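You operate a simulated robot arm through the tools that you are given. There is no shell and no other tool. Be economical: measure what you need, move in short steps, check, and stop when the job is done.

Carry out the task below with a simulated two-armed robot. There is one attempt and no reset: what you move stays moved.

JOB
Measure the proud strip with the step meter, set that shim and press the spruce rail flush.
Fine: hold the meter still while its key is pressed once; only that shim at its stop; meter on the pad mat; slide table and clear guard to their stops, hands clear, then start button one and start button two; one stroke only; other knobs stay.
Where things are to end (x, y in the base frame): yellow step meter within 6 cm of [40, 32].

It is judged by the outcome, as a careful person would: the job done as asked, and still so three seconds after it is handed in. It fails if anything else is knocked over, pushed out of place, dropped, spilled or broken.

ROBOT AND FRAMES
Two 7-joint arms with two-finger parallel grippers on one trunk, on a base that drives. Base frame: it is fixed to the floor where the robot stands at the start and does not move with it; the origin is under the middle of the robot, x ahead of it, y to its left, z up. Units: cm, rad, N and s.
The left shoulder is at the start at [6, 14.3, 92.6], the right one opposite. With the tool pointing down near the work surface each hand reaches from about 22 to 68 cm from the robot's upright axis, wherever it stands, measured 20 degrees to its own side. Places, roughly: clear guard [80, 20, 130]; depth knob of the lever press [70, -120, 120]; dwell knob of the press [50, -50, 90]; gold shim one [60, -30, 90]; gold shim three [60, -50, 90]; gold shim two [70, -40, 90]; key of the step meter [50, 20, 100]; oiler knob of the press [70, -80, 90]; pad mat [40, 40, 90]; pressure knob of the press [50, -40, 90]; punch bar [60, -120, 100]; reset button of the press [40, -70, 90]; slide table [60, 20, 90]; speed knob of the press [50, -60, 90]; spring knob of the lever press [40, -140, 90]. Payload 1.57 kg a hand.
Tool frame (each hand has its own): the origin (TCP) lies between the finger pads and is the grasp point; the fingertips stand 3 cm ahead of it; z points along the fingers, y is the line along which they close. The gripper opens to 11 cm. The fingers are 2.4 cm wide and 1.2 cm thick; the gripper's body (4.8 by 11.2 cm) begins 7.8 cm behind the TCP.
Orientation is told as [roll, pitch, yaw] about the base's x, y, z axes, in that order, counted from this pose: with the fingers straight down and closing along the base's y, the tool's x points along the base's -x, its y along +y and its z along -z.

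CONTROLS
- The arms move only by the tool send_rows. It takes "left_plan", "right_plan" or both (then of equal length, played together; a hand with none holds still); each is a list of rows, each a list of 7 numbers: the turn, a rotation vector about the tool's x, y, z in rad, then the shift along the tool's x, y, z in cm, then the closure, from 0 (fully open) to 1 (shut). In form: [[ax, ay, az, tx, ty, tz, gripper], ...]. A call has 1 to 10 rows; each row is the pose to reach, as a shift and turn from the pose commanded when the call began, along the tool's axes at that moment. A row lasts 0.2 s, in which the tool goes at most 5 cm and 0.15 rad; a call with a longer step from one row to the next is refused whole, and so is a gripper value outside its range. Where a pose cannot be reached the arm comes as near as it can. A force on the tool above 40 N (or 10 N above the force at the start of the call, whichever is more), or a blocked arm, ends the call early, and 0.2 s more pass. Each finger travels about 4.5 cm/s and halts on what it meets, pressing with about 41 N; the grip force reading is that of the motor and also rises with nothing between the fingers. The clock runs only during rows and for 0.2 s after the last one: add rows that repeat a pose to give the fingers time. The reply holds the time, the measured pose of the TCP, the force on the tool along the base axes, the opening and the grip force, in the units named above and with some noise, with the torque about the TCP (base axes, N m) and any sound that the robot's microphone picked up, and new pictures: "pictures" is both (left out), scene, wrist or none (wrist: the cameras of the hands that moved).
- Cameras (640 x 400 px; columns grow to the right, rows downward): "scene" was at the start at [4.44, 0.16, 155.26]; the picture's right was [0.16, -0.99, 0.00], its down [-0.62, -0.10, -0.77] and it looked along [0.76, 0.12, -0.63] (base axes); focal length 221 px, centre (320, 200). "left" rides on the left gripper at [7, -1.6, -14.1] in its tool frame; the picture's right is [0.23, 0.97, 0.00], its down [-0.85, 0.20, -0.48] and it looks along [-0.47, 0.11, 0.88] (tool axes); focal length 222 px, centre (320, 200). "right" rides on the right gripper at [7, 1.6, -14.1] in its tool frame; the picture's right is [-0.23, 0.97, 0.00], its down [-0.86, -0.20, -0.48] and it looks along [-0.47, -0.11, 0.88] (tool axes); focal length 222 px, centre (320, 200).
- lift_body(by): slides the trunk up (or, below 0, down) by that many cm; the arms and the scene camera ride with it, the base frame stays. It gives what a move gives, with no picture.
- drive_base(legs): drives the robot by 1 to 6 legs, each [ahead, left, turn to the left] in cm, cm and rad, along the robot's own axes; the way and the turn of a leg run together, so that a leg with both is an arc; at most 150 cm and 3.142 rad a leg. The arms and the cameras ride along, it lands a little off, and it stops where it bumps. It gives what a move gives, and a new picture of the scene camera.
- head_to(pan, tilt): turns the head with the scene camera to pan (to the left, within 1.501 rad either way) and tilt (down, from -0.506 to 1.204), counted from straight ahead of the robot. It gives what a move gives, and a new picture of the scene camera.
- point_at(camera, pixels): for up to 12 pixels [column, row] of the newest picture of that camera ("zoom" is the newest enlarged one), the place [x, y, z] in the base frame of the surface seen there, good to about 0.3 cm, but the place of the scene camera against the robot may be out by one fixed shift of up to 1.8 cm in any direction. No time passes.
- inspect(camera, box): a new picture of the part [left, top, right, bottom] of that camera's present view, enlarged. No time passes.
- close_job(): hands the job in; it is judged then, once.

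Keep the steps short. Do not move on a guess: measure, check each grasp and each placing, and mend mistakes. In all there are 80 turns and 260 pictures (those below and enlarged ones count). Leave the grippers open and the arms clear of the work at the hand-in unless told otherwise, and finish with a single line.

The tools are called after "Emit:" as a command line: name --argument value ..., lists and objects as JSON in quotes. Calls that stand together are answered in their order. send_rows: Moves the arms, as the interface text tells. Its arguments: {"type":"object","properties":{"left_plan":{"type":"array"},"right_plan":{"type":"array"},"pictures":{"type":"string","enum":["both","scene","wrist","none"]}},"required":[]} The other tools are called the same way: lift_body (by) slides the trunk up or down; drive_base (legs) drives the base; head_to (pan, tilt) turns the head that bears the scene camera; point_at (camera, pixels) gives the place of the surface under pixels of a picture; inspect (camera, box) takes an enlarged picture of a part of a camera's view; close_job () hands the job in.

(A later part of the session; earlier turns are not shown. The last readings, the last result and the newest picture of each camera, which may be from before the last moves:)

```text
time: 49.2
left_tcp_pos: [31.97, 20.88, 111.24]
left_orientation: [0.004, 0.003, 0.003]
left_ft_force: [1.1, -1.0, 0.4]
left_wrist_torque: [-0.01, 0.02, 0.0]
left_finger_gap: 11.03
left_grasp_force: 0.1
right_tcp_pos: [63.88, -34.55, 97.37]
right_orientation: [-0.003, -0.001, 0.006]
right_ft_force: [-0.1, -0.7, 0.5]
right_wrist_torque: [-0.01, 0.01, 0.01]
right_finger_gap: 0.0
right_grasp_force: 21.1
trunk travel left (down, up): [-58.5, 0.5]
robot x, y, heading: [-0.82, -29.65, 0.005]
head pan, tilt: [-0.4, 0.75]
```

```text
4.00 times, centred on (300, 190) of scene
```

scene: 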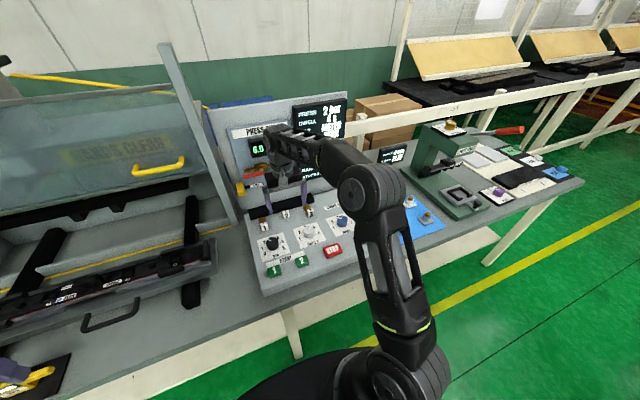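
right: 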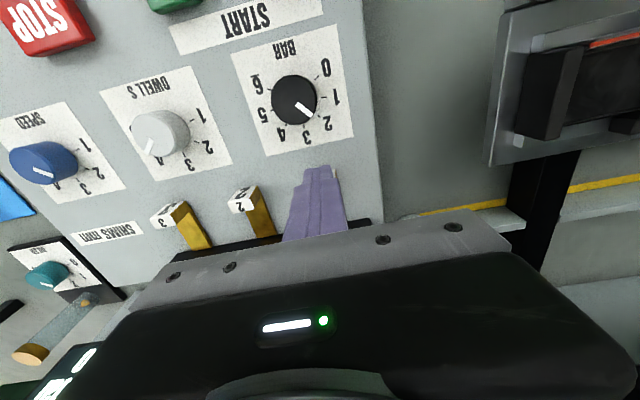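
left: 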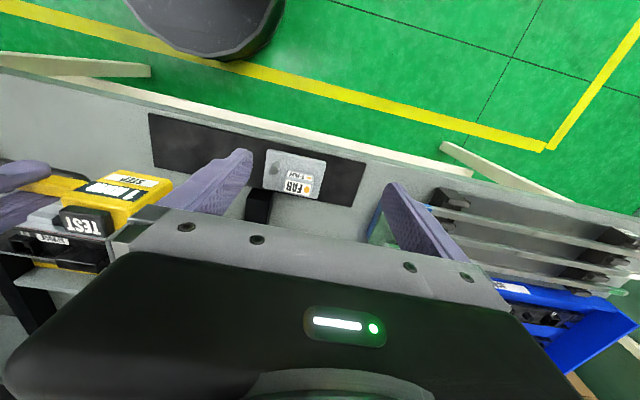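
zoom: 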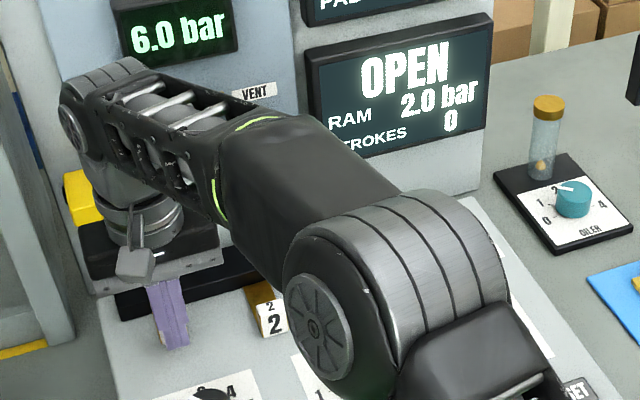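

Moved freely. Push on in small steps to feel the stop.

Emit:
send_rows --right_plan '[[0, 0, 0, -0.2, 0, 0, 1], [0, 0, 0, -0.4, 0, 0, 1], [0, 0, 0, -0.6, 0, 0, 1], [0, 0, 0, -0.6, 0, 0, 1]]' --pictures "none"

```text
time: 50.2
left_tcp_pos: [31.83, 20.88, 111.41]
left_orientation: [0.004, 0.001, 0.003]
left_ft_force: [-0.6, -0.4, -0.2]
left_wrist_torque: [0.02, -0.01, -0.02]
left_finger_gap: 11.0
left_grasp_force: 0.1
right_tcp_pos: [64.17, -34.54, 97.29]
right_orientation: [-0.001, 0.002, 0.005]
right_ft_force: [-23.1, -1.0, -2.4]
right_wrist_torque: [-0.02, 0.11, -0.04]
right_finger_gap: 0.01
right_grasp_force: 21.0
trunk travel left (down, up): [-58.5, 0.5]
robot x, y, heading: [-0.62, -29.9, 0.004]
head pan, tilt: [-0.4, 0.75]
```

At the stop (23 N at x=64.2, head front at 65.4 as shim 2 was). Back off, rise and verify.

Emit:
send_rows --right_plan '[[0, 0, 0, 0.8, 0, 0, 1], [0, 0, 0, 1.5, 0, 0, 1], [0, 0, 0, 1.5, 0, -3, 1], [0, 0, 0, 1.5, 0, -7, 1], [0, 0, 0, 1.5, -3, -9, 1], [0, 0, 0, 1.5, -7, -9, 1], [0, 0, 0, 1.5, -10, -9, 1]]' --pictures "wrist"

Emit:
inspect --camera "right" --box '[160, 60, 480, 260]'

```text
time: 51.8
left_tcp_pos: [32.13, 20.81, 111.25]
left_orientation: [0.004, 0.002, 0.003]
left_ft_force: [-0.2, -0.4, -0.2]
left_wrist_torque: [-0.04, -0.05, 0.03]
left_finger_gap: 11.0
left_grasp_force: 0.1
right_tcp_pos: [62.95, -44.6, 106.32]
right_orientation: [-0.002, -0.001, 0.007]
right_ft_force: [-0.2, 0.2, -0.1]
right_wrist_torque: [0.02, 0.0, 0.0]
right_finger_gap: 0.01
right_grasp_force: 21.7
right hand out of reach, approached as far as the arm can: row 5
trunk travel left (down, up): [-58.5, 0.5]
robot x, y, heading: [-0.97, -29.53, 0.001]
head pan, tilt: [-0.4, 0.75]
```

right: 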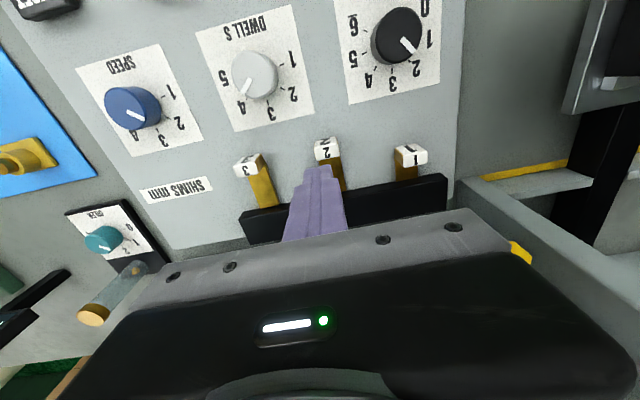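

```text
2.00 times, centred on (320, 160) of right
```

zoom: 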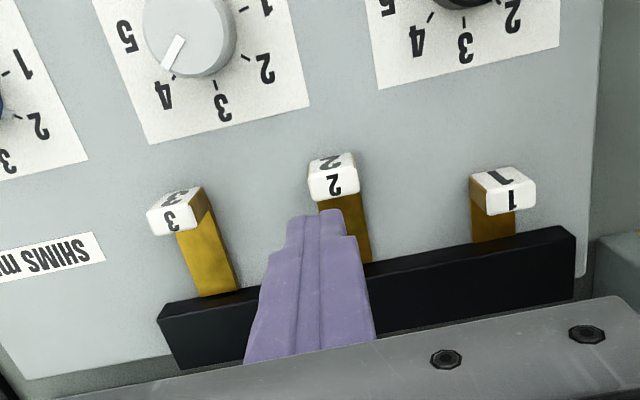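

Shim 1 in, 2 and 3 out. Now retract the right hand, then drive back left 30 cm for the slide table.

Emit:
send_rows --right_plan '[[0, 0, 0, 4, 0, 0, 0.8], [0, 0, 0, 8, 0, -2, 0.6], [0, 0, 0, 12, 0, -4, 0.4], [0, 0, 0, 16, 0, -5, 0.2], [0, 0, 0, 20, 0, -5, 0]]' --pictures "none"

Emit:
drive_base --legs '[[0, 28, 0]]'

Emit:
head_to --pan 0.15 --tilt 0.75

Emit:
inspect --camera "scene" --box '[160, 100, 480, 300]'

```text
time: 53.0
left_tcp_pos: [31.89, 20.92, 111.22]
left_orientation: [0.002, 0.002, 0.003]
left_ft_force: [-0.4, 1.1, -0.2]
left_wrist_torque: [-0.01, 0.01, 0.0]
left_finger_gap: 11.0
left_grasp_force: 0.0
right_tcp_pos: [42.85, -44.72, 111.28]
right_orientation: [-0.003, -0.006, 0.005]
right_ft_force: [0.3, 0.2, 0.5]
right_wrist_torque: [0.02, 0.0, -0.03]
right_finger_gap: 9.65
right_grasp_force: 0.0
trunk travel left (down, up): [-58.5, 0.5]
robot x, y, heading: [-0.49, -29.57, 0.011]
head pan, tilt: [-0.4, 0.75]
```

```text
time: 54.9
left_tcp_pos: [32.04, 48.87, 111.21]
left_orientation: [0.002, 0.003, 0.003]
left_ft_force: [0.4, 1.2, -0.2]
left_wrist_torque: [-0.03, -0.02, 0.03]
left_finger_gap: 10.99
left_grasp_force: 0.0
right_tcp_pos: [42.92, -16.83, 111.34]
right_orientation: [-0.002, -0.002, 0.005]
right_ft_force: [-0.7, 0.8, 1.2]
right_wrist_torque: [-0.04, 0.0, -0.03]
right_finger_gap: 10.99
right_grasp_force: 0.1
trunk travel left (down, up): [-58.5, 0.5]
robot x, y, heading: [-0.86, -1.79, 0.006]
head pan, tilt: [-0.4, 0.75]
```

scene: 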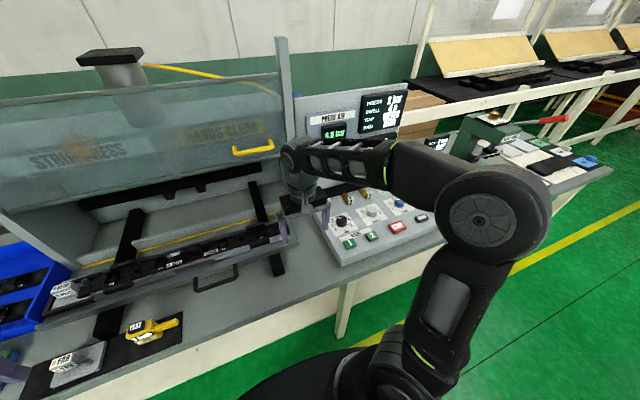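

```text
time: 55.9
left_tcp_pos: [31.92, 48.71, 111.14]
left_orientation: [0.003, 0.003, 0.005]
left_ft_force: [0.8, -0.5, -0.1]
left_wrist_torque: [-0.04, -0.01, -0.02]
left_finger_gap: 11.0
left_grasp_force: 0.0
right_tcp_pos: [42.84, -16.88, 111.22]
right_orientation: [-0.001, 0.0, 0.005]
right_ft_force: [0.0, -0.7, 0.6]
right_wrist_torque: [0.01, -0.01, 0.01]
right_finger_gap: 11.03
right_grasp_force: 0.0
trunk travel left (down, up): [-58.5, 0.5]
robot x, y, heading: [-0.51, -1.85, 0.005]
head pan, tilt: [0.15, 0.75]
```

scene: 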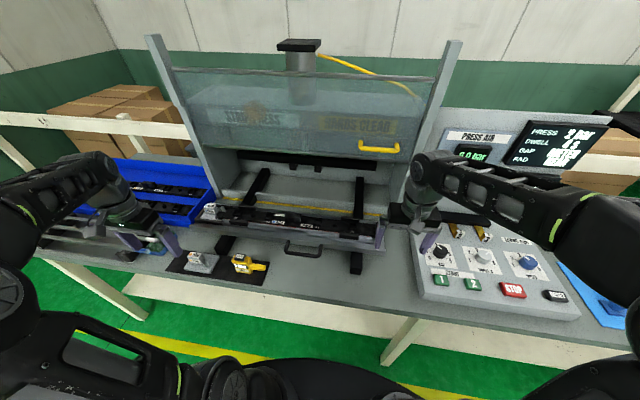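

```text
2.00 times, centred on (320, 200) of scene
```

zoom: 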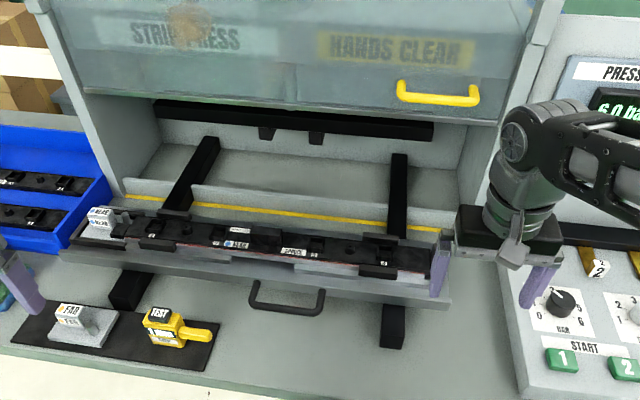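

Measure table, handle, rail ends, yellow line.

Emit:
point_at --camera "zoom" --pixels '[[285, 306], [256, 285], [318, 300], [250, 275], [420, 292], [90, 245], [300, 213], [210, 140], [398, 155], [390, 340], [300, 165], [440, 95]]'

Emit:
point_at --camera "zoom" --pixels '[[290, 115], [267, 138], [315, 138], [300, 195], [400, 180], [190, 180], [520, 30], [300, 100], [405, 90], [475, 92], [170, 320], [443, 240]]'

```text
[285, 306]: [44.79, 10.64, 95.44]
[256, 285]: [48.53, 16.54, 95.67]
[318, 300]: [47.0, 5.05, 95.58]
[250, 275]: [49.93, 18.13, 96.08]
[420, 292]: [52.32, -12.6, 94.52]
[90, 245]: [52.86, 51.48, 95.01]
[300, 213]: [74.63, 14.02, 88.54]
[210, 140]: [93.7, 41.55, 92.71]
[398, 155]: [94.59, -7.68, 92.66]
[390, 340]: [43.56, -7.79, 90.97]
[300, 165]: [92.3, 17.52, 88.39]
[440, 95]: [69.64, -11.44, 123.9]
```

```text
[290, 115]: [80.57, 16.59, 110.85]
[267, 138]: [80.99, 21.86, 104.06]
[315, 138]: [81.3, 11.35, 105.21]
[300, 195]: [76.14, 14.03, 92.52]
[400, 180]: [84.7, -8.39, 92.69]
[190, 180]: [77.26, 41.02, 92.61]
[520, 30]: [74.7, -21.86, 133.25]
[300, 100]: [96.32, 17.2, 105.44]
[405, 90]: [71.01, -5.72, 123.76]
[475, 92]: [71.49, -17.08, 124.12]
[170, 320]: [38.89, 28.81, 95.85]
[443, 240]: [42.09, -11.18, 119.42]
```

Handle bar x≈45, needs ~24 cm travel so the rail is under the ram (x≈81). I need to know how far forward the base may go; look down.

Emit:
head_to --pan 0.0 --tilt 1.2

```text
time: 56.8
left_tcp_pos: [31.92, 48.73, 111.21]
left_orientation: [0.004, 0.001, 0.003]
left_ft_force: [-0.3, 0.6, 0.9]
left_wrist_torque: [0.02, -0.02, 0.0]
left_finger_gap: 10.98
left_grasp_force: 0.0
right_tcp_pos: [42.92, -16.86, 111.26]
right_orientation: [-0.001, -0.001, 0.006]
right_ft_force: [-0.7, 0.7, -0.2]
right_wrist_torque: [-0.04, -0.05, -0.01]
right_finger_gap: 11.0
right_grasp_force: 0.0
trunk travel left (down, up): [-58.5, 0.5]
robot x, y, heading: [-0.78, -1.61, 0.003]
head pan, tilt: [0.0, 1.201]
```

scene: 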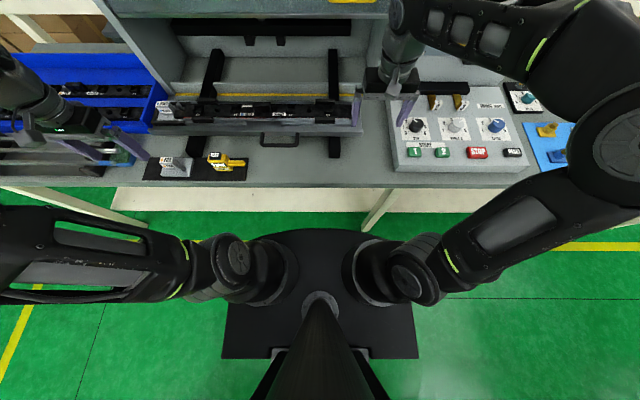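

Emit:
point_at --camera "scene" --pixels '[[320, 230], [320, 218], [300, 205], [300, 195], [300, 185], [380, 208], [365, 230], [300, 180], [240, 300], [120, 208], [384, 195], [320, 260]]'

```text
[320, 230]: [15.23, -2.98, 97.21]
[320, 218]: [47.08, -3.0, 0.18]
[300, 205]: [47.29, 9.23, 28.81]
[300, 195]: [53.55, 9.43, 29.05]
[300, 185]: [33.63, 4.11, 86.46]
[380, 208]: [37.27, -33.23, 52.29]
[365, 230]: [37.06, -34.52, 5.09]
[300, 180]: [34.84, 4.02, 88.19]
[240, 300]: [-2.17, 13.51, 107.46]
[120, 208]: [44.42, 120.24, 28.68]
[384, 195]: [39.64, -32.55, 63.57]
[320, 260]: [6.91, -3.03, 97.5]
```

Chest front is at x≈15, table edge at 33.5, floor free to x≈46: I can drive forward 10 cm. Then the left hand will turn to yaw 90° and tilt to grip the table's handle.

Emit:
drive_base --legs '[[10, 0, 0]]'

Emit:
send_rows --left_plan '[[0, 0, -0.15, 0, -3, 0, 0.1], [0, 0, -0.3, 0, -6, 0, 0.2], [0, 0, -0.45, 0, -9, 0, 0.3], [0, 0, -0.6, 0, -12, 0, 0.4], [0, 0, -0.75, 0, -16, 0, 0.4], [0, 0, -0.9, 0, -20, 0, 0.4], [0, 0, -1.05, 0, -24, 0, 0.4], [0, 0, -1.2, 0, -28, 0, 0.4], [0, 0, -1.35, 0, -32, 0, 0.4], [0, 0, -1.5, 0, -36, 0, 0.4]]' --pictures "none"

Emit:
send_rows --left_plan '[[0.15, 0, 0, 0, 0, 0, 0.4], [0.3, 0, 0, 0, 0, 0, 0.4], [0.45, 0, 0, 0, 0, 0, 0.4], [0.6, 0, 0, 0, 0, 0, 0.4]]' --pictures "wrist"

Emit:
head_to --pan 0.1 --tilt 0.75

```text
time: 58.0
left_tcp_pos: [41.91, 48.7, 111.18]
left_orientation: [0.004, 0.005, 0.005]
left_ft_force: [0.0, 0.1, 0.4]
left_wrist_torque: [0.01, 0.05, 0.0]
left_finger_gap: 11.01
left_grasp_force: 0.1
right_tcp_pos: [53.05, -16.75, 111.25]
right_orientation: [-0.002, 0.0, 0.006]
right_ft_force: [0.2, -0.8, -0.2]
right_wrist_torque: [-0.02, 0.04, 0.04]
right_finger_gap: 11.0
right_grasp_force: 0.1
trunk travel left (down, up): [-58.5, 0.5]
robot x, y, heading: [9.34, -1.59, 0.006]
head pan, tilt: [0.0, 1.201]
```

scene: 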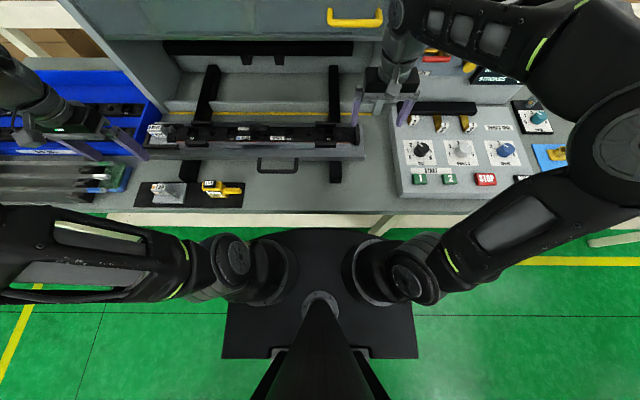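

```text
time: 60.2
left_tcp_pos: [42.03, 12.62, 111.15]
left_orientation: [0.002, -0.004, 1.506]
left_ft_force: [0.3, 0.0, 0.1]
left_wrist_torque: [-0.02, 0.01, 0.02]
left_finger_gap: 6.59
left_grasp_force: 0.0
right_tcp_pos: [52.98, -16.87, 111.36]
right_orientation: [-0.002, -0.003, 0.008]
right_ft_force: [-0.3, -0.3, -0.3]
right_wrist_torque: [0.0, -0.01, -0.03]
right_finger_gap: 10.99
right_grasp_force: 0.0
trunk travel left (down, up): [-58.5, 0.5]
robot x, y, heading: [8.88, -1.89, 0.009]
head pan, tilt: [0.0, 1.201]
```

```text
time: 61.2
left_tcp_pos: [43.68, 12.19, 113.31]
left_orientation: [-0.597, -0.004, 1.506]
left_ft_force: [-0.6, -0.5, 0.0]
left_wrist_torque: [-0.02, 0.0, 0.04]
left_finger_gap: 6.6
left_grasp_force: 0.1
left hand out of reach, approached as far as the arm can: row 4
right_tcp_pos: [52.77, -16.72, 111.13]
right_orientation: [-0.003, -0.001, 0.005]
right_ft_force: [0.3, 0.7, 0.3]
right_wrist_torque: [-0.02, -0.02, -0.02]
right_finger_gap: 11.02
right_grasp_force: 0.1
trunk travel left (down, up): [-58.5, 0.5]
robot x, y, heading: [9.03, -2.06, 0.004]
head pan, tilt: [0.0, 1.201]
```

left: 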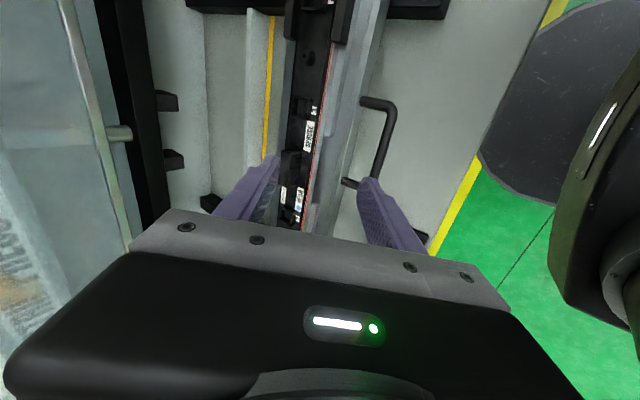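

```text
time: 62.1
left_tcp_pos: [43.64, 12.22, 113.39]
left_orientation: [-0.595, -0.004, 1.505]
left_ft_force: [-0.7, 1.0, 0.3]
left_wrist_torque: [-0.03, 0.01, 0.02]
left_finger_gap: 6.6
left_grasp_force: 0.2
right_tcp_pos: [52.81, -16.72, 111.31]
right_orientation: [-0.002, -0.001, 0.006]
right_ft_force: [-0.2, -0.3, 0.2]
right_wrist_torque: [-0.02, -0.02, 0.0]
right_finger_gap: 11.0
right_grasp_force: 0.0
trunk travel left (down, up): [-58.5, 0.5]
robot x, y, heading: [8.92, -1.47, 0.008]
head pan, tilt: [0.099, 0.75]
```

scene: 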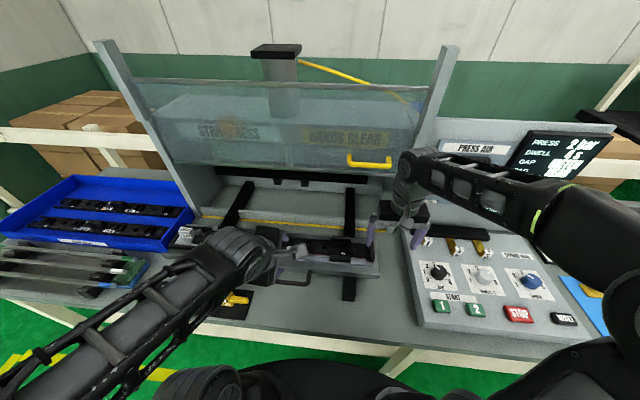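

Tilt reached. Measure the handle bar from the left wrist camera.

Emit:
point_at --camera "left" --pixels '[[392, 110], [388, 130], [382, 155], [372, 102], [347, 182], [360, 180], [365, 103], [340, 120]]'

Emit:
inspect --camera "left" --box '[240, 60, 480, 260]'

```text
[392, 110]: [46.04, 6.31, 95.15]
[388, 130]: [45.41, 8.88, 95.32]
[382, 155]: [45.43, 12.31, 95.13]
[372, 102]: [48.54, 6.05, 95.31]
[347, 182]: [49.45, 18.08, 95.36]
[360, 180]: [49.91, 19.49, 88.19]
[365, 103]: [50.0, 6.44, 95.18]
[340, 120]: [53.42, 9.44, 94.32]
```

```text
2.00 times, centred on (360, 160) of left
```

zoom: 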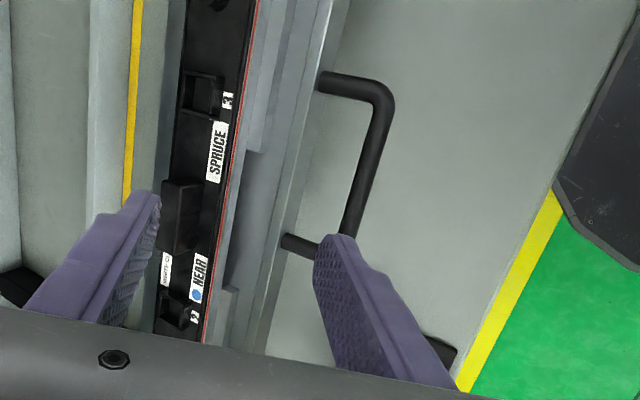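

Bar centre ≈ (45.6, 6–18, 94.6), table face x≈51.5. Descend to 6 cm above it first.

Emit:
send_rows --left_plan '[[0, 0, 0, 0, 2, 3.5, 0.4], [0, 0, 0, 0, 4, 7, 0.4], [0, 0, 0, 0, 6.1, 10.7, 0.4]]' --pictures "wrist"

Emit:
inspect --camera "scene" --box '[200, 200, 360, 300]'

```text
time: 62.9
left_tcp_pos: [50.79, 9.86, 103.5]
left_orientation: [-0.595, -0.001, 1.505]
left_ft_force: [0.8, 0.2, -0.1]
left_wrist_torque: [-0.02, 0.04, 0.01]
left_finger_gap: 6.6
left_grasp_force: 0.1
left hand out of reach, approached as far as the arm can: row 1, 2, 3
right_tcp_pos: [52.97, -16.83, 111.21]
right_orientation: [0.002, -0.002, 0.007]
right_ft_force: [-0.1, 0.1, -0.1]
right_wrist_torque: [0.04, 0.01, -0.01]
right_finger_gap: 11.01
right_grasp_force: 0.1
trunk travel left (down, up): [-58.5, 0.5]
robot x, y, heading: [9.17, -1.95, 0.013]
head pan, tilt: [0.099, 0.75]
```

left: 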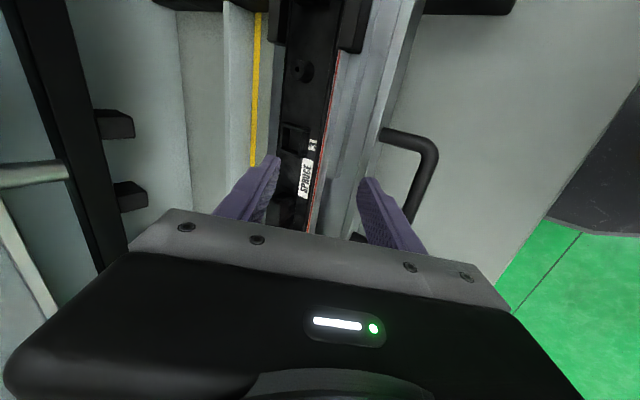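

```text
4.00 times, centred on (280, 250) of scene
```

zoom: 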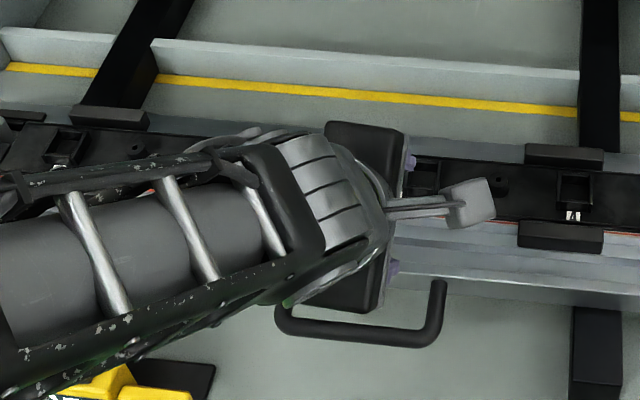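

Too close for the tilted pose. I'll undo the tilt (vertical works here) and tilt progressively during the push instead.

Emit:
send_rows --left_plan '[[-0.15, 0, 0, 0, 0, -1, 0.4], [-0.3, 0, 0, 0, 0, -1, 0.4], [-0.45, 0, 0, 0, 0, -1, 0.4], [-0.595, 0, 0, 0, 0, -1, 0.4]]' --pictures "none"

```text
time: 63.9
left_tcp_pos: [50.32, 10.2, 104.68]
left_orientation: [-0.002, -0.003, 1.506]
left_ft_force: [-0.2, 0.5, 0.0]
left_wrist_torque: [0.01, -0.01, -0.01]
left_finger_gap: 6.63
left_grasp_force: 0.0
right_tcp_pos: [52.84, -16.79, 111.2]
right_orientation: [-0.002, -0.001, 0.006]
right_ft_force: [0.2, -0.5, 0.3]
right_wrist_torque: [-0.02, 0.05, 0.04]
right_finger_gap: 11.01
right_grasp_force: 0.2
trunk travel left (down, up): [-58.5, 0.5]
robot x, y, heading: [9.27, -1.8, 0.006]
head pan, tilt: [0.099, 0.75]
```

Emit:
send_rows --left_plan '[[0, 0, -0.03, -0.8, 2.4, 0, 0.5], [0, 0, -0.06, -1.7, 4.8, 0, 0.55], [0, 0, -0.06, -1.7, 4.8, 2, 0.55], [0, 0, -0.06, -1.7, 4.8, 4, 0.55]]' --pictures "wrist"

Emit:
inspect --camera "left" --box '[240, 60, 480, 260]'

```text
time: 64.9
left_tcp_pos: [45.62, 12.28, 100.57]
left_orientation: [-0.003, -0.004, 1.565]
left_ft_force: [0.4, -0.5, -0.2]
left_wrist_torque: [0.01, 0.01, -0.02]
left_finger_gap: 4.94
left_grasp_force: 0.1
right_tcp_pos: [52.88, -16.77, 111.31]
right_orientation: [-0.001, -0.003, 0.005]
right_ft_force: [-0.3, 0.4, 0.0]
right_wrist_torque: [0.01, 0.01, -0.01]
right_finger_gap: 11.0
right_grasp_force: 0.1
trunk travel left (down, up): [-58.5, 0.5]
robot x, y, heading: [8.8, -1.66, 0.005]
head pan, tilt: [0.099, 0.75]
```

left: 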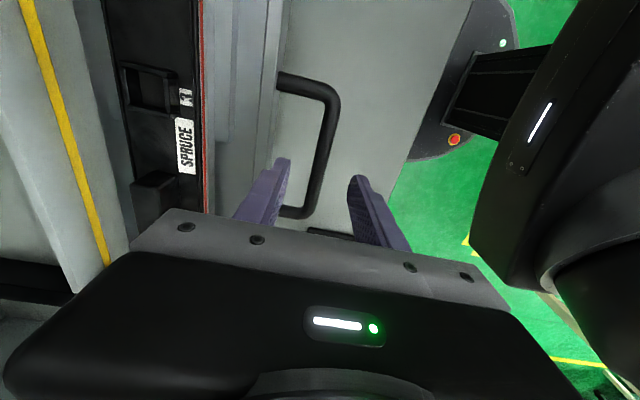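

```text
2.00 times, centred on (360, 160) of left
```

zoom: 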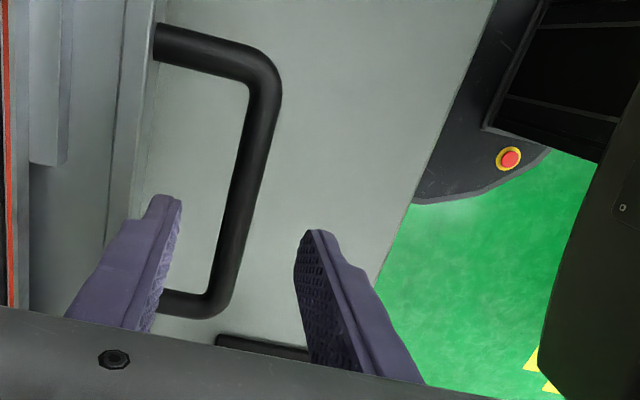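

Bar lies between the fingers. Descend 5.3 cm and cage the bar (gap ~2 cm).

Emit:
send_rows --left_plan '[[0, 0, 0, 0, 0, 2, 0.55], [0, 0, 0, 0, 0, 4, 0.55], [0, 0, 0, 0, 0, 5.3, 0.55], [0, 0, 0, 0, 0, 5.3, 0.7], [0, 0, 0, 0, 0, 5.3, 0.8], [0, 0, 0, 0, 0, 5.3, 0.82]]' --pictures "wrist"

Emit:
inspect --camera "left" --box '[240, 60, 480, 260]'

```text
time: 66.3
left_tcp_pos: [45.56, 12.18, 95.23]
left_orientation: [-0.005, -0.004, 1.565]
left_ft_force: [0.2, -0.2, 0.2]
left_wrist_torque: [0.0, -0.01, -0.02]
left_finger_gap: 1.98
left_grasp_force: 0.1
right_tcp_pos: [52.84, -16.73, 111.15]
right_orientation: [-0.003, -0.002, 0.006]
right_ft_force: [0.4, -1.2, 0.1]
right_wrist_torque: [0.03, 0.0, -0.03]
right_finger_gap: 10.98
right_grasp_force: 0.1
trunk travel left (down, up): [-58.5, 0.5]
robot x, y, heading: [8.87, -1.74, 0.007]
head pan, tilt: [0.099, 0.75]
```

left: 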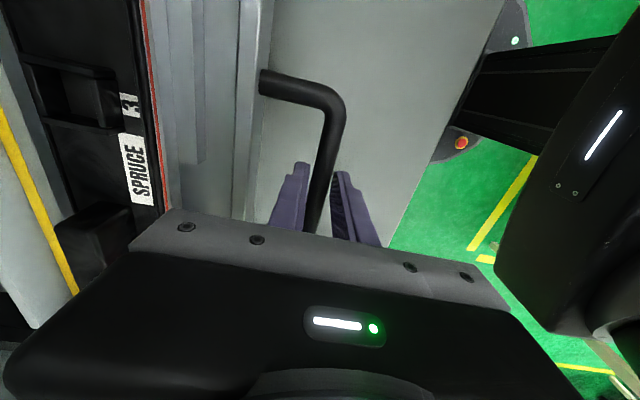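

```text
2.00 times, centred on (360, 160) of left
```

zoom: 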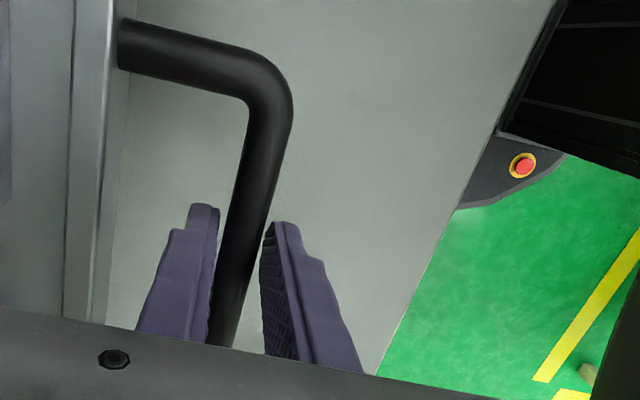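

Caged well. Push slowly 10 cm.

Emit:
send_rows --left_plan '[[0, 0, 0, 0, -0.6, 0, 0.82], [0, 0, 0, 0, -1.4, 0, 0.82], [0, 0, 0, 0, -2.4, 0, 0.82], [0, 0, 0, 0, -3.4, 0, 0.82], [0, 0, 0, 0, -4.5, 0, 0.82], [0, 0, 0, 0, -5.6, 0, 0.82], [0.03, 0, 0, 0, -6.7, 0, 0.82], [0.08, 0, 0, 0, -7.8, 0, 0.82], [0.13, 0, 0, 0, -8.9, 0, 0.82], [0.18, 0, 0, 0, -10, 0, 0.82]]' --pictures "scene"

Emit:
inspect --camera "scene" --box '[160, 100, 480, 300]'

```text
time: 68.5
left_tcp_pos: [55.7, 12.16, 95.34]
left_orientation: [-0.185, -0.002, 1.565]
left_ft_force: [-1.8, 0.1, -0.1]
left_wrist_torque: [0.0, 0.04, 0.0]
left_finger_gap: 2.15
left_grasp_force: 0.6
right_tcp_pos: [52.91, -16.76, 111.25]
right_orientation: [-0.002, -0.001, 0.008]
right_ft_force: [-0.4, 0.0, -0.3]
right_wrist_torque: [0.0, -0.01, -0.01]
right_finger_gap: 11.01
right_grasp_force: 0.0
trunk travel left (down, up): [-58.5, 0.5]
robot x, y, heading: [8.98, -1.88, 0.011]
head pan, tilt: [0.099, 0.75]
```

scene: 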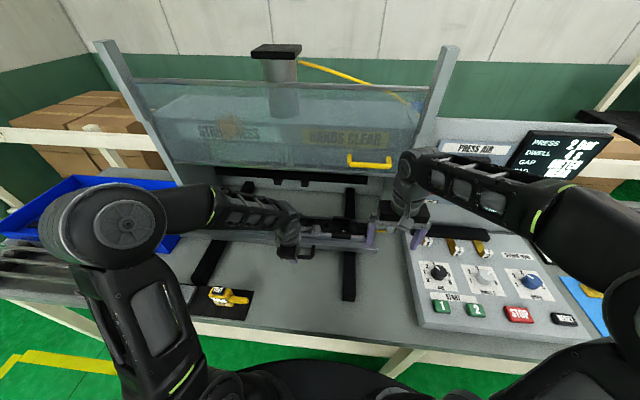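

```text
2.00 times, centred on (320, 200) of scene
```

zoom: 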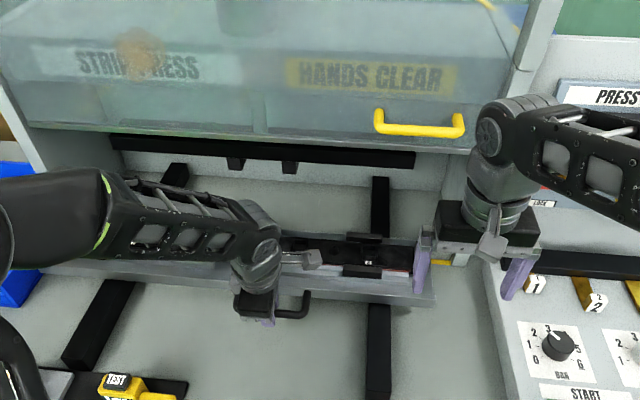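

Table slides smoothly. Push another 9 cm while tilting further.

Emit:
send_rows --left_plan '[[0.04, 0, 0, 0, -0.98, 0.18, 0.82], [0.08, 0, 0, 0, -1.97, 0.37, 0.82], [0.13, 0, 0, 0, -2.95, 0.55, 0.82], [0.18, 0, 0, 0, -3.93, 0.74, 0.82], [0.23, 0, 0, 0, -4.92, 0.92, 0.82], [0.28, 0, 0, 0, -5.9, 1.1, 0.82], [0.33, 0, 0, 0, -6.88, 1.29, 0.82], [0.38, 0, 0, 0, -7.86, 1.47, 0.82], [0.4, 0, 0, 0, -8.85, 1.66, 0.82]]' --pictures "scene"

Emit:
inspect --camera "scene" --box '[160, 100, 480, 300]'

```text
time: 70.5
left_tcp_pos: [64.6, 12.08, 95.33]
left_orientation: [-0.583, -0.002, 1.565]
left_ft_force: [-3.1, -1.4, -3.3]
left_wrist_torque: [-0.01, 0.0, 0.04]
left_finger_gap: 2.38
left_grasp_force: 2.5
right_tcp_pos: [52.79, -16.85, 111.23]
right_orientation: [-0.002, -0.002, 0.007]
right_ft_force: [-0.2, -0.1, 0.4]
right_wrist_torque: [0.02, 0.03, 0.04]
right_finger_gap: 11.02
right_grasp_force: 0.1
trunk travel left (down, up): [-58.5, 0.5]
robot x, y, heading: [9.11, -1.42, 0.004]
head pan, tilt: [0.099, 0.75]
```

scene: 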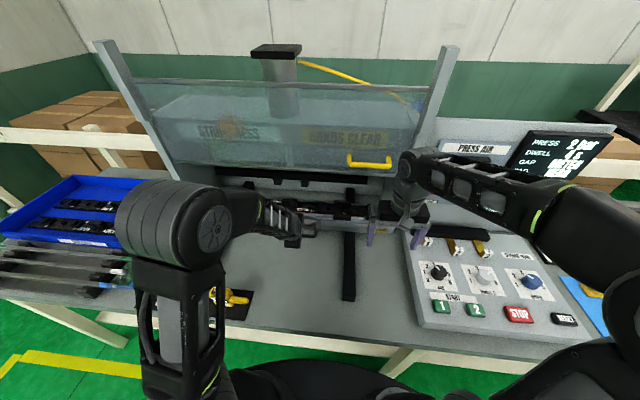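

```text
2.00 times, centred on (320, 200) of scene
```

zoom: 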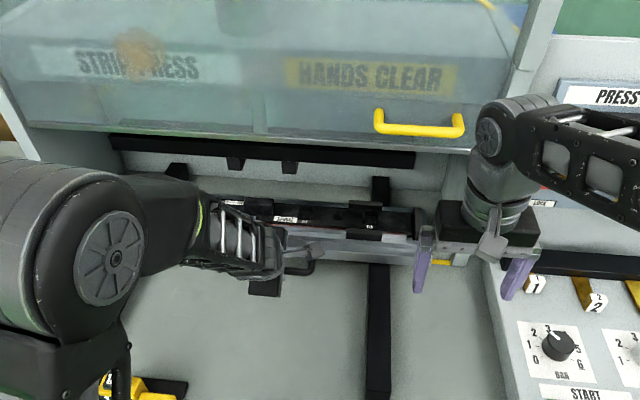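

Continue forward 4 cm, keeping the tilt.

Emit:
send_rows --left_plan '[[0, 0, 0, 0, -0.67, 0.44, 0.82], [0, 0, 0, 0, -1.34, 0.88, 0.82], [0, 0, 0, 0, -2.0, 1.32, 0.82], [0, 0, 0, 0, -2.67, 1.76, 0.82], [0, 0, 0, 0, -3.34, 2.2, 0.82], [0, 0, 0, 0, -3.34, 2.2, 0.82]]' --pictures "none"

```text
time: 71.9
left_tcp_pos: [68.69, 12.21, 95.38]
left_orientation: [-0.583, -0.004, 1.566]
left_ft_force: [-2.1, 0.6, -1.5]
left_wrist_torque: [-0.08, 0.02, 0.01]
left_finger_gap: 2.22
left_grasp_force: 1.2
right_tcp_pos: [52.85, -16.83, 111.2]
right_orientation: [-0.002, 0.0, 0.007]
right_ft_force: [0.0, 0.3, 0.2]
right_wrist_torque: [0.01, 0.01, 0.03]
right_finger_gap: 10.95
right_grasp_force: 0.2
trunk travel left (down, up): [-58.5, 0.5]
robot x, y, heading: [8.96, -1.82, 0.007]
head pan, tilt: [0.099, 0.75]
```

No stop felt yet; continue in small steps.

Emit:
send_rows --left_plan '[[0, 0, 0, 0, -0.33, 0.22, 0.82], [0, 0, 0, 0, -0.67, 0.44, 0.82], [0, 0, 0, 0, -1.0, 0.66, 0.82], [0, 0, 0, 0, -1.34, 0.88, 0.82], [0, 0, 0, 0, -1.67, 1.1, 0.82], [0, 0, 0, 0, -1.67, 1.1, 0.82]]' --pictures "scene"

Emit:
inspect --camera "scene" --box '[160, 100, 480, 300]'

```text
time: 73.3
left_tcp_pos: [70.7, 12.22, 95.39]
left_orientation: [-0.583, -0.004, 1.565]
left_ft_force: [-1.9, -0.9, -2.3]
left_wrist_torque: [-0.02, 0.0, 0.05]
left_finger_gap: 2.29
left_grasp_force: 1.7
right_tcp_pos: [52.8, -16.82, 111.4]
right_orientation: [-0.002, -0.001, 0.007]
right_ft_force: [0.9, -0.1, 0.4]
right_wrist_torque: [0.01, 0.0, -0.04]
right_finger_gap: 11.0
right_grasp_force: 0.1
trunk travel left (down, up): [-58.5, 0.5]
robot x, y, heading: [8.99, -1.84, 0.004]
head pan, tilt: [0.099, 0.75]
```

scene: 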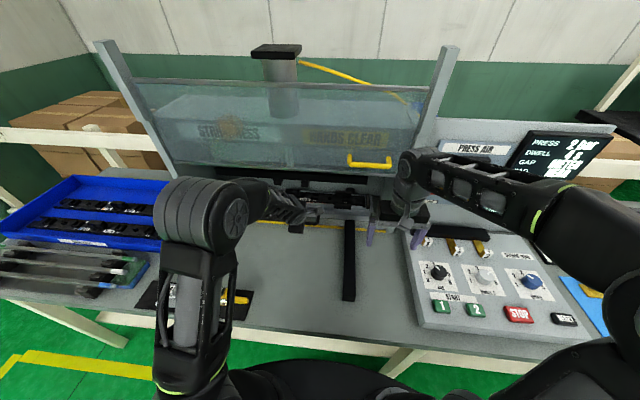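

```text
2.00 times, centred on (320, 200) of scene
```

zoom: 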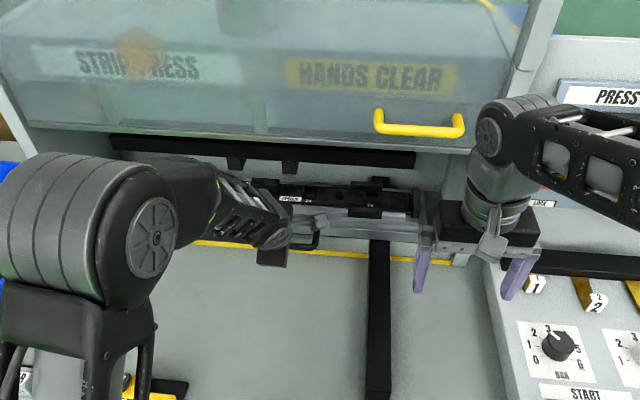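

Still free. Continue up to 3 cm.

Emit:
send_rows --left_plan '[[0, 0, 0, 0, -0.42, 0.28, 0.82], [0, 0, 0, 0, -0.84, 0.55, 0.82], [0, 0, 0, 0, -1.25, 0.83, 0.82], [0, 0, 0, 0, -1.67, 1.1, 0.82], [0, 0, 0, 0, -2.1, 1.38, 0.82], [0, 0, 0, 0, -2.5, 1.65, 0.82], [0, 0, 0, 0, -2.5, 1.65, 0.82]]' --pictures "none"

```text
time: 74.6
left_tcp_pos: [72.66, 12.12, 94.71]
left_orientation: [-0.561, -0.008, 1.57]
left_ft_force: [-6.9, 0.4, -5.2]
left_wrist_torque: [-0.02, -0.75, -0.03]
left_finger_gap: 3.06
left_grasp_force: 5.9
right_tcp_pos: [52.91, -16.69, 111.26]
right_orientation: [0.0, -0.003, 0.006]
right_ft_force: [1.1, -0.5, 0.4]
right_wrist_torque: [-0.02, 0.03, 0.01]
right_finger_gap: 11.01
right_grasp_force: 0.2
trunk travel left (down, up): [-58.5, 0.5]
robot x, y, heading: [8.81, -2.03, 0.008]
head pan, tilt: [0.099, 0.75]
stopped in row 6 (left hand): the force on the tool passed its limit (the readings are from after the stop); the commanded pose is now the measured one
```

Force stop at x=72.7. It may be the table's stop or the fingertips on the ledge; look.

Emit:
inspect --camera "left" --box '[160, 40, 480, 260]'

Emit:
inspect --camera "scene" --box '[260, 160, 420, 260]'

Emit:
inspect --camera "right" --box '[0, 0, 640, 400]'

```text
1.82 times, centred on (320, 150) of left
```

zoom: 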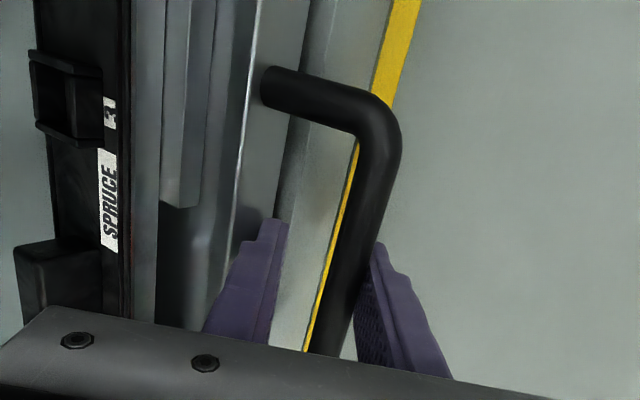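

```text
4.00 times, centred on (340, 210) of scene
```

zoom: 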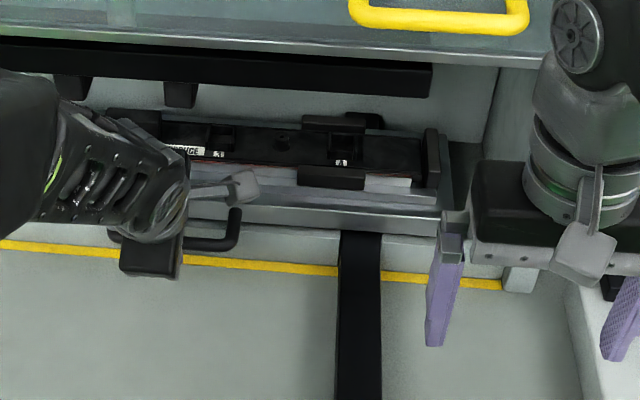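

```text
1.00 times, centred on (320, 200) of right
```

zoom: 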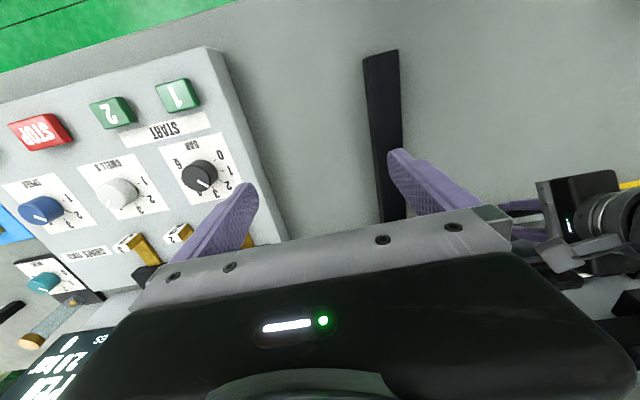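

Emit:
point_at --camera "scene" --pixels '[[395, 240], [370, 213], [393, 222], [300, 180], [365, 192], [340, 195], [400, 185]]'

Emit:
inspect --camera "left" --box '[160, 40, 480, 260]'

Emit:
point_at --camera "zoom" --pixels '[[375, 170], [350, 250], [265, 90], [235, 170], [300, 200], [310, 250], [400, 40], [120, 200], [345, 200], [265, 230]]'

```text
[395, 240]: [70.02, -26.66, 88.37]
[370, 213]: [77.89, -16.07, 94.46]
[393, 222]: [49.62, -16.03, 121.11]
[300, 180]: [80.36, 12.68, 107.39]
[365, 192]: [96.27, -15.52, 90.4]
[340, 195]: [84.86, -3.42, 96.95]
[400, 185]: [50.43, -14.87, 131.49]
```

```text
1.82 times, centred on (320, 150) of left
```

zoom: 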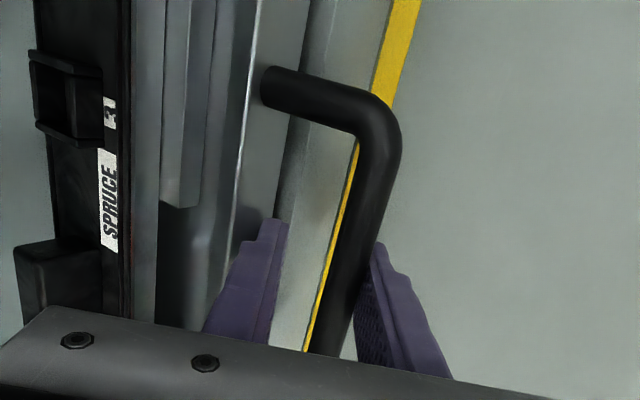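

```text
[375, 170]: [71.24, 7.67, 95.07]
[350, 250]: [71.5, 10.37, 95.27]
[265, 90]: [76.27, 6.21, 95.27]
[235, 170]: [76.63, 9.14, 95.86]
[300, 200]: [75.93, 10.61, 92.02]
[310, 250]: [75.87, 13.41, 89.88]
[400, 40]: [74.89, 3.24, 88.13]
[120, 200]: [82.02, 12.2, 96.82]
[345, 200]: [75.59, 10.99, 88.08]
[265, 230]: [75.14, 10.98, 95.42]
```

Travel ≈ 26 cm and tips are clear of the ledge, so likely the stop. Confirm: grip the bar firmly and push 0.4 cm.

Emit:
send_rows --left_plan '[[0, 0, 0, 0, 0.3, -0.3, 0.9], [0, 0, 0, 0, 0.3, -0.3, 0.95], [0, 0, 0, 0, 0.3, -0.3, 0.95], [0, 0, 0, 0, 0.1, -0.15, 0.95], [0, 0, 0, 0, -0.1, 0, 0.95], [0, 0, 0, 0, -0.3, 0.15, 0.95], [0, 0, 0, 0, -0.4, 0.2, 0.95]]' --pictures "wrist"

Emit:
point_at --camera "left" --pixels '[[366, 134], [350, 175], [305, 90], [290, 130]]'

```text
time: 76.2
left_tcp_pos: [72.63, 12.42, 94.88]
left_orientation: [-0.562, -0.01, 1.569]
left_ft_force: [-36.6, -3.2, -4.4]
left_wrist_torque: [-0.14, 0.11, 0.46]
left_finger_gap: 3.08
left_grasp_force: 16.6
right_tcp_pos: [52.53, -16.75, 111.37]
right_orientation: [-0.002, -0.005, 0.005]
right_ft_force: [0.1, 1.0, 0.6]
right_wrist_torque: [-0.01, 0.01, -0.02]
right_finger_gap: 11.0
right_grasp_force: 0.1
trunk travel left (down, up): [-58.5, 0.5]
robot x, y, heading: [8.43, -1.9, 0.01]
head pan, tilt: [0.099, 0.75]
```

left: 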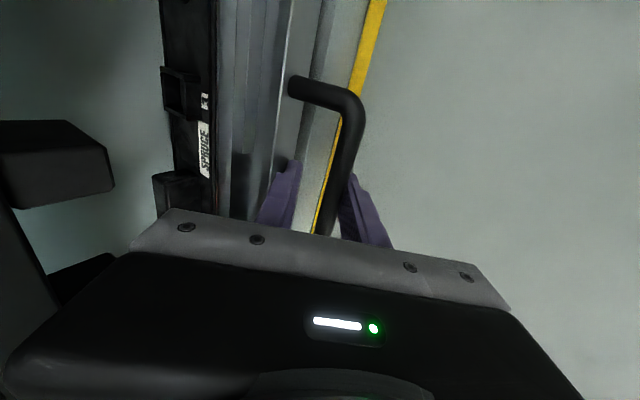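

```text
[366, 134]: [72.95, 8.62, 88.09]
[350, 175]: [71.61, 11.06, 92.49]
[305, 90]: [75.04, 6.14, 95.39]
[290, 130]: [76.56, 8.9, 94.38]
```

The front fingertip may be bearing on the table face or ledge. Re-test with the hand 1.2 cm higher so only the rear finger pushes the bar.

Emit:
send_rows --left_plan '[[0, 0, 0, 0, 0.6, -0.4, 0.7], [0, 0, 0, 0, -0.1, -1.4, 0.7], [0, 0, 0, 0, -0.1, -1.4, 0.7], [0, 0, 0, 0, -0.1, -1.4, 0.8], [0, 0, 0, 0, -0.1, -1.4, 0.86], [0, 0, 0, 0, -0.1, -1.4, 0.9]]' --pictures "none"

Emit:
send_rows --left_plan '[[0, 0, 0, 0, -0.25, 0.17, 0.9], [0, 0, 0, 0, -0.5, 0.33, 0.9], [0, 0, 0, 0, -0.75, 0.5, 0.9], [0, 0, 0, 0, -1.0, 0.66, 0.9], [0, 0, 0, 0, -1.0, 0.66, 0.9]]' --pictures "wrist"

Emit:
inspect --camera "left" --box '[160, 40, 480, 260]'

```text
time: 77.6
left_tcp_pos: [72.3, 12.42, 95.89]
left_orientation: [-0.559, -0.006, 1.57]
left_ft_force: [-20.2, 1.9, -21.4]
left_wrist_torque: [-0.22, 0.1, 0.25]
left_finger_gap: 3.61
left_grasp_force: 14.3
right_tcp_pos: [52.76, -16.63, 111.28]
right_orientation: [-0.001, -0.003, 0.007]
right_ft_force: [0.5, -0.4, -0.7]
right_wrist_torque: [0.02, 0.01, -0.03]
right_finger_gap: 11.0
right_grasp_force: 0.1
trunk travel left (down, up): [-58.5, 0.5]
robot x, y, heading: [9.19, -1.54, 0.013]
head pan, tilt: [0.099, 0.75]
```

```text
time: 78.2
left_tcp_pos: [72.19, 12.43, 95.56]
left_orientation: [-0.54, -0.012, 1.573]
left_ft_force: [-21.3, -1.0, -5.0]
left_wrist_torque: [0.1, 0.24, 0.37]
left_finger_gap: 2.93
left_grasp_force: 10.4
right_tcp_pos: [52.66, -16.62, 111.29]
right_orientation: [-0.001, -0.005, 0.008]
right_ft_force: [0.8, -0.2, -0.3]
right_wrist_torque: [0.03, -0.01, 0.01]
right_finger_gap: 10.98
right_grasp_force: 0.1
trunk travel left (down, up): [-58.5, 0.5]
robot x, y, heading: [8.88, -1.75, 0.006]
head pan, tilt: [0.099, 0.75]
stopped in row 3 (left hand): the force on the tool passed its limit (the readings are from after the stop); the commanded pose is now the measured one
```

left: 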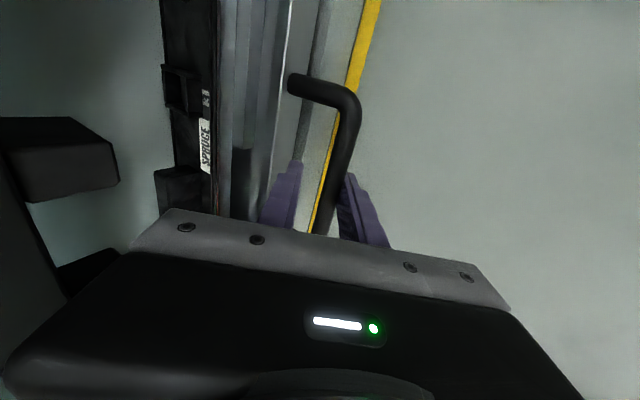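

```text
1.82 times, centred on (320, 150) of left
```

zoom: 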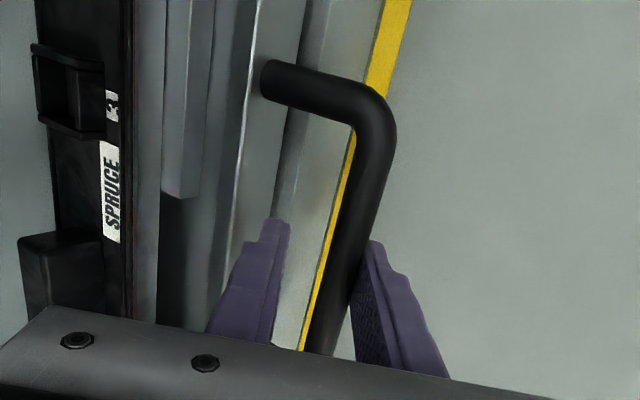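

Tips now at z≈94, above the ledge, and 40 N doesn't move it: table at its stop. Withdraw the left hand backward-up, opening after clearing.

Emit:
send_rows --left_plan '[[0, 0, 0, 0, 0.4, -0.4, 0.75], [0, 0, 0, 0, 0.2, -1.5, 0.7], [0, 0, 0, 0, 0, -4, 0.7], [0, 0, 0, 0, 0, -7, 0.7], [0, 0, 0, 0, 0, -10, 0.7], [0, 0, 0, 0, 1, -13, 0.6], [0, 0, 0, 0, 3, -15, 0.5]]' --pictures "scene"

Emit:
inspect --camera "scene" --box '[160, 100, 480, 300]'

```text
time: 79.8
left_tcp_pos: [62.1, 12.31, 107.03]
left_orientation: [-0.549, -0.009, 1.571]
left_ft_force: [-0.3, 0.3, 0.5]
left_wrist_torque: [0.03, 0.0, -0.03]
left_finger_gap: 5.5
left_grasp_force: 0.0
right_tcp_pos: [52.76, -16.63, 111.27]
right_orientation: [-0.003, -0.001, 0.008]
right_ft_force: [-1.2, 1.1, -0.6]
right_wrist_torque: [-0.01, -0.02, 0.0]
right_finger_gap: 11.03
right_grasp_force: 0.1
trunk travel left (down, up): [-58.5, 0.5]
robot x, y, heading: [8.84, -1.95, 0.006]
head pan, tilt: [0.099, 0.75]
```

scene: 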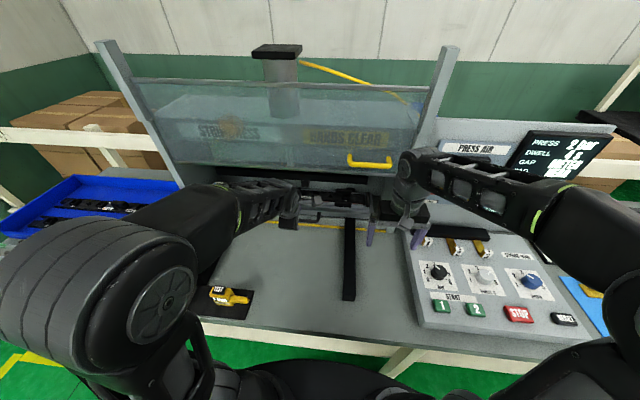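

```text
2.00 times, centred on (320, 200) of scene
```

zoom: 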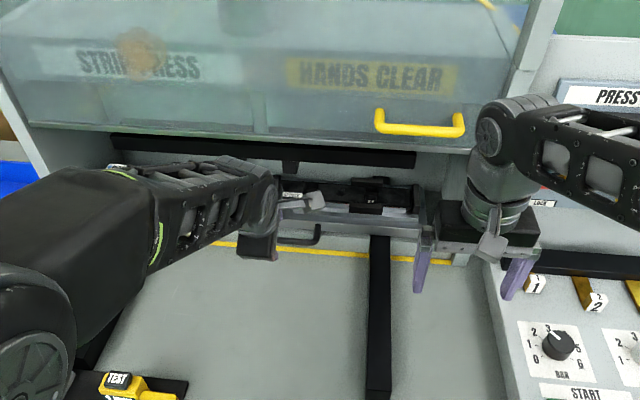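

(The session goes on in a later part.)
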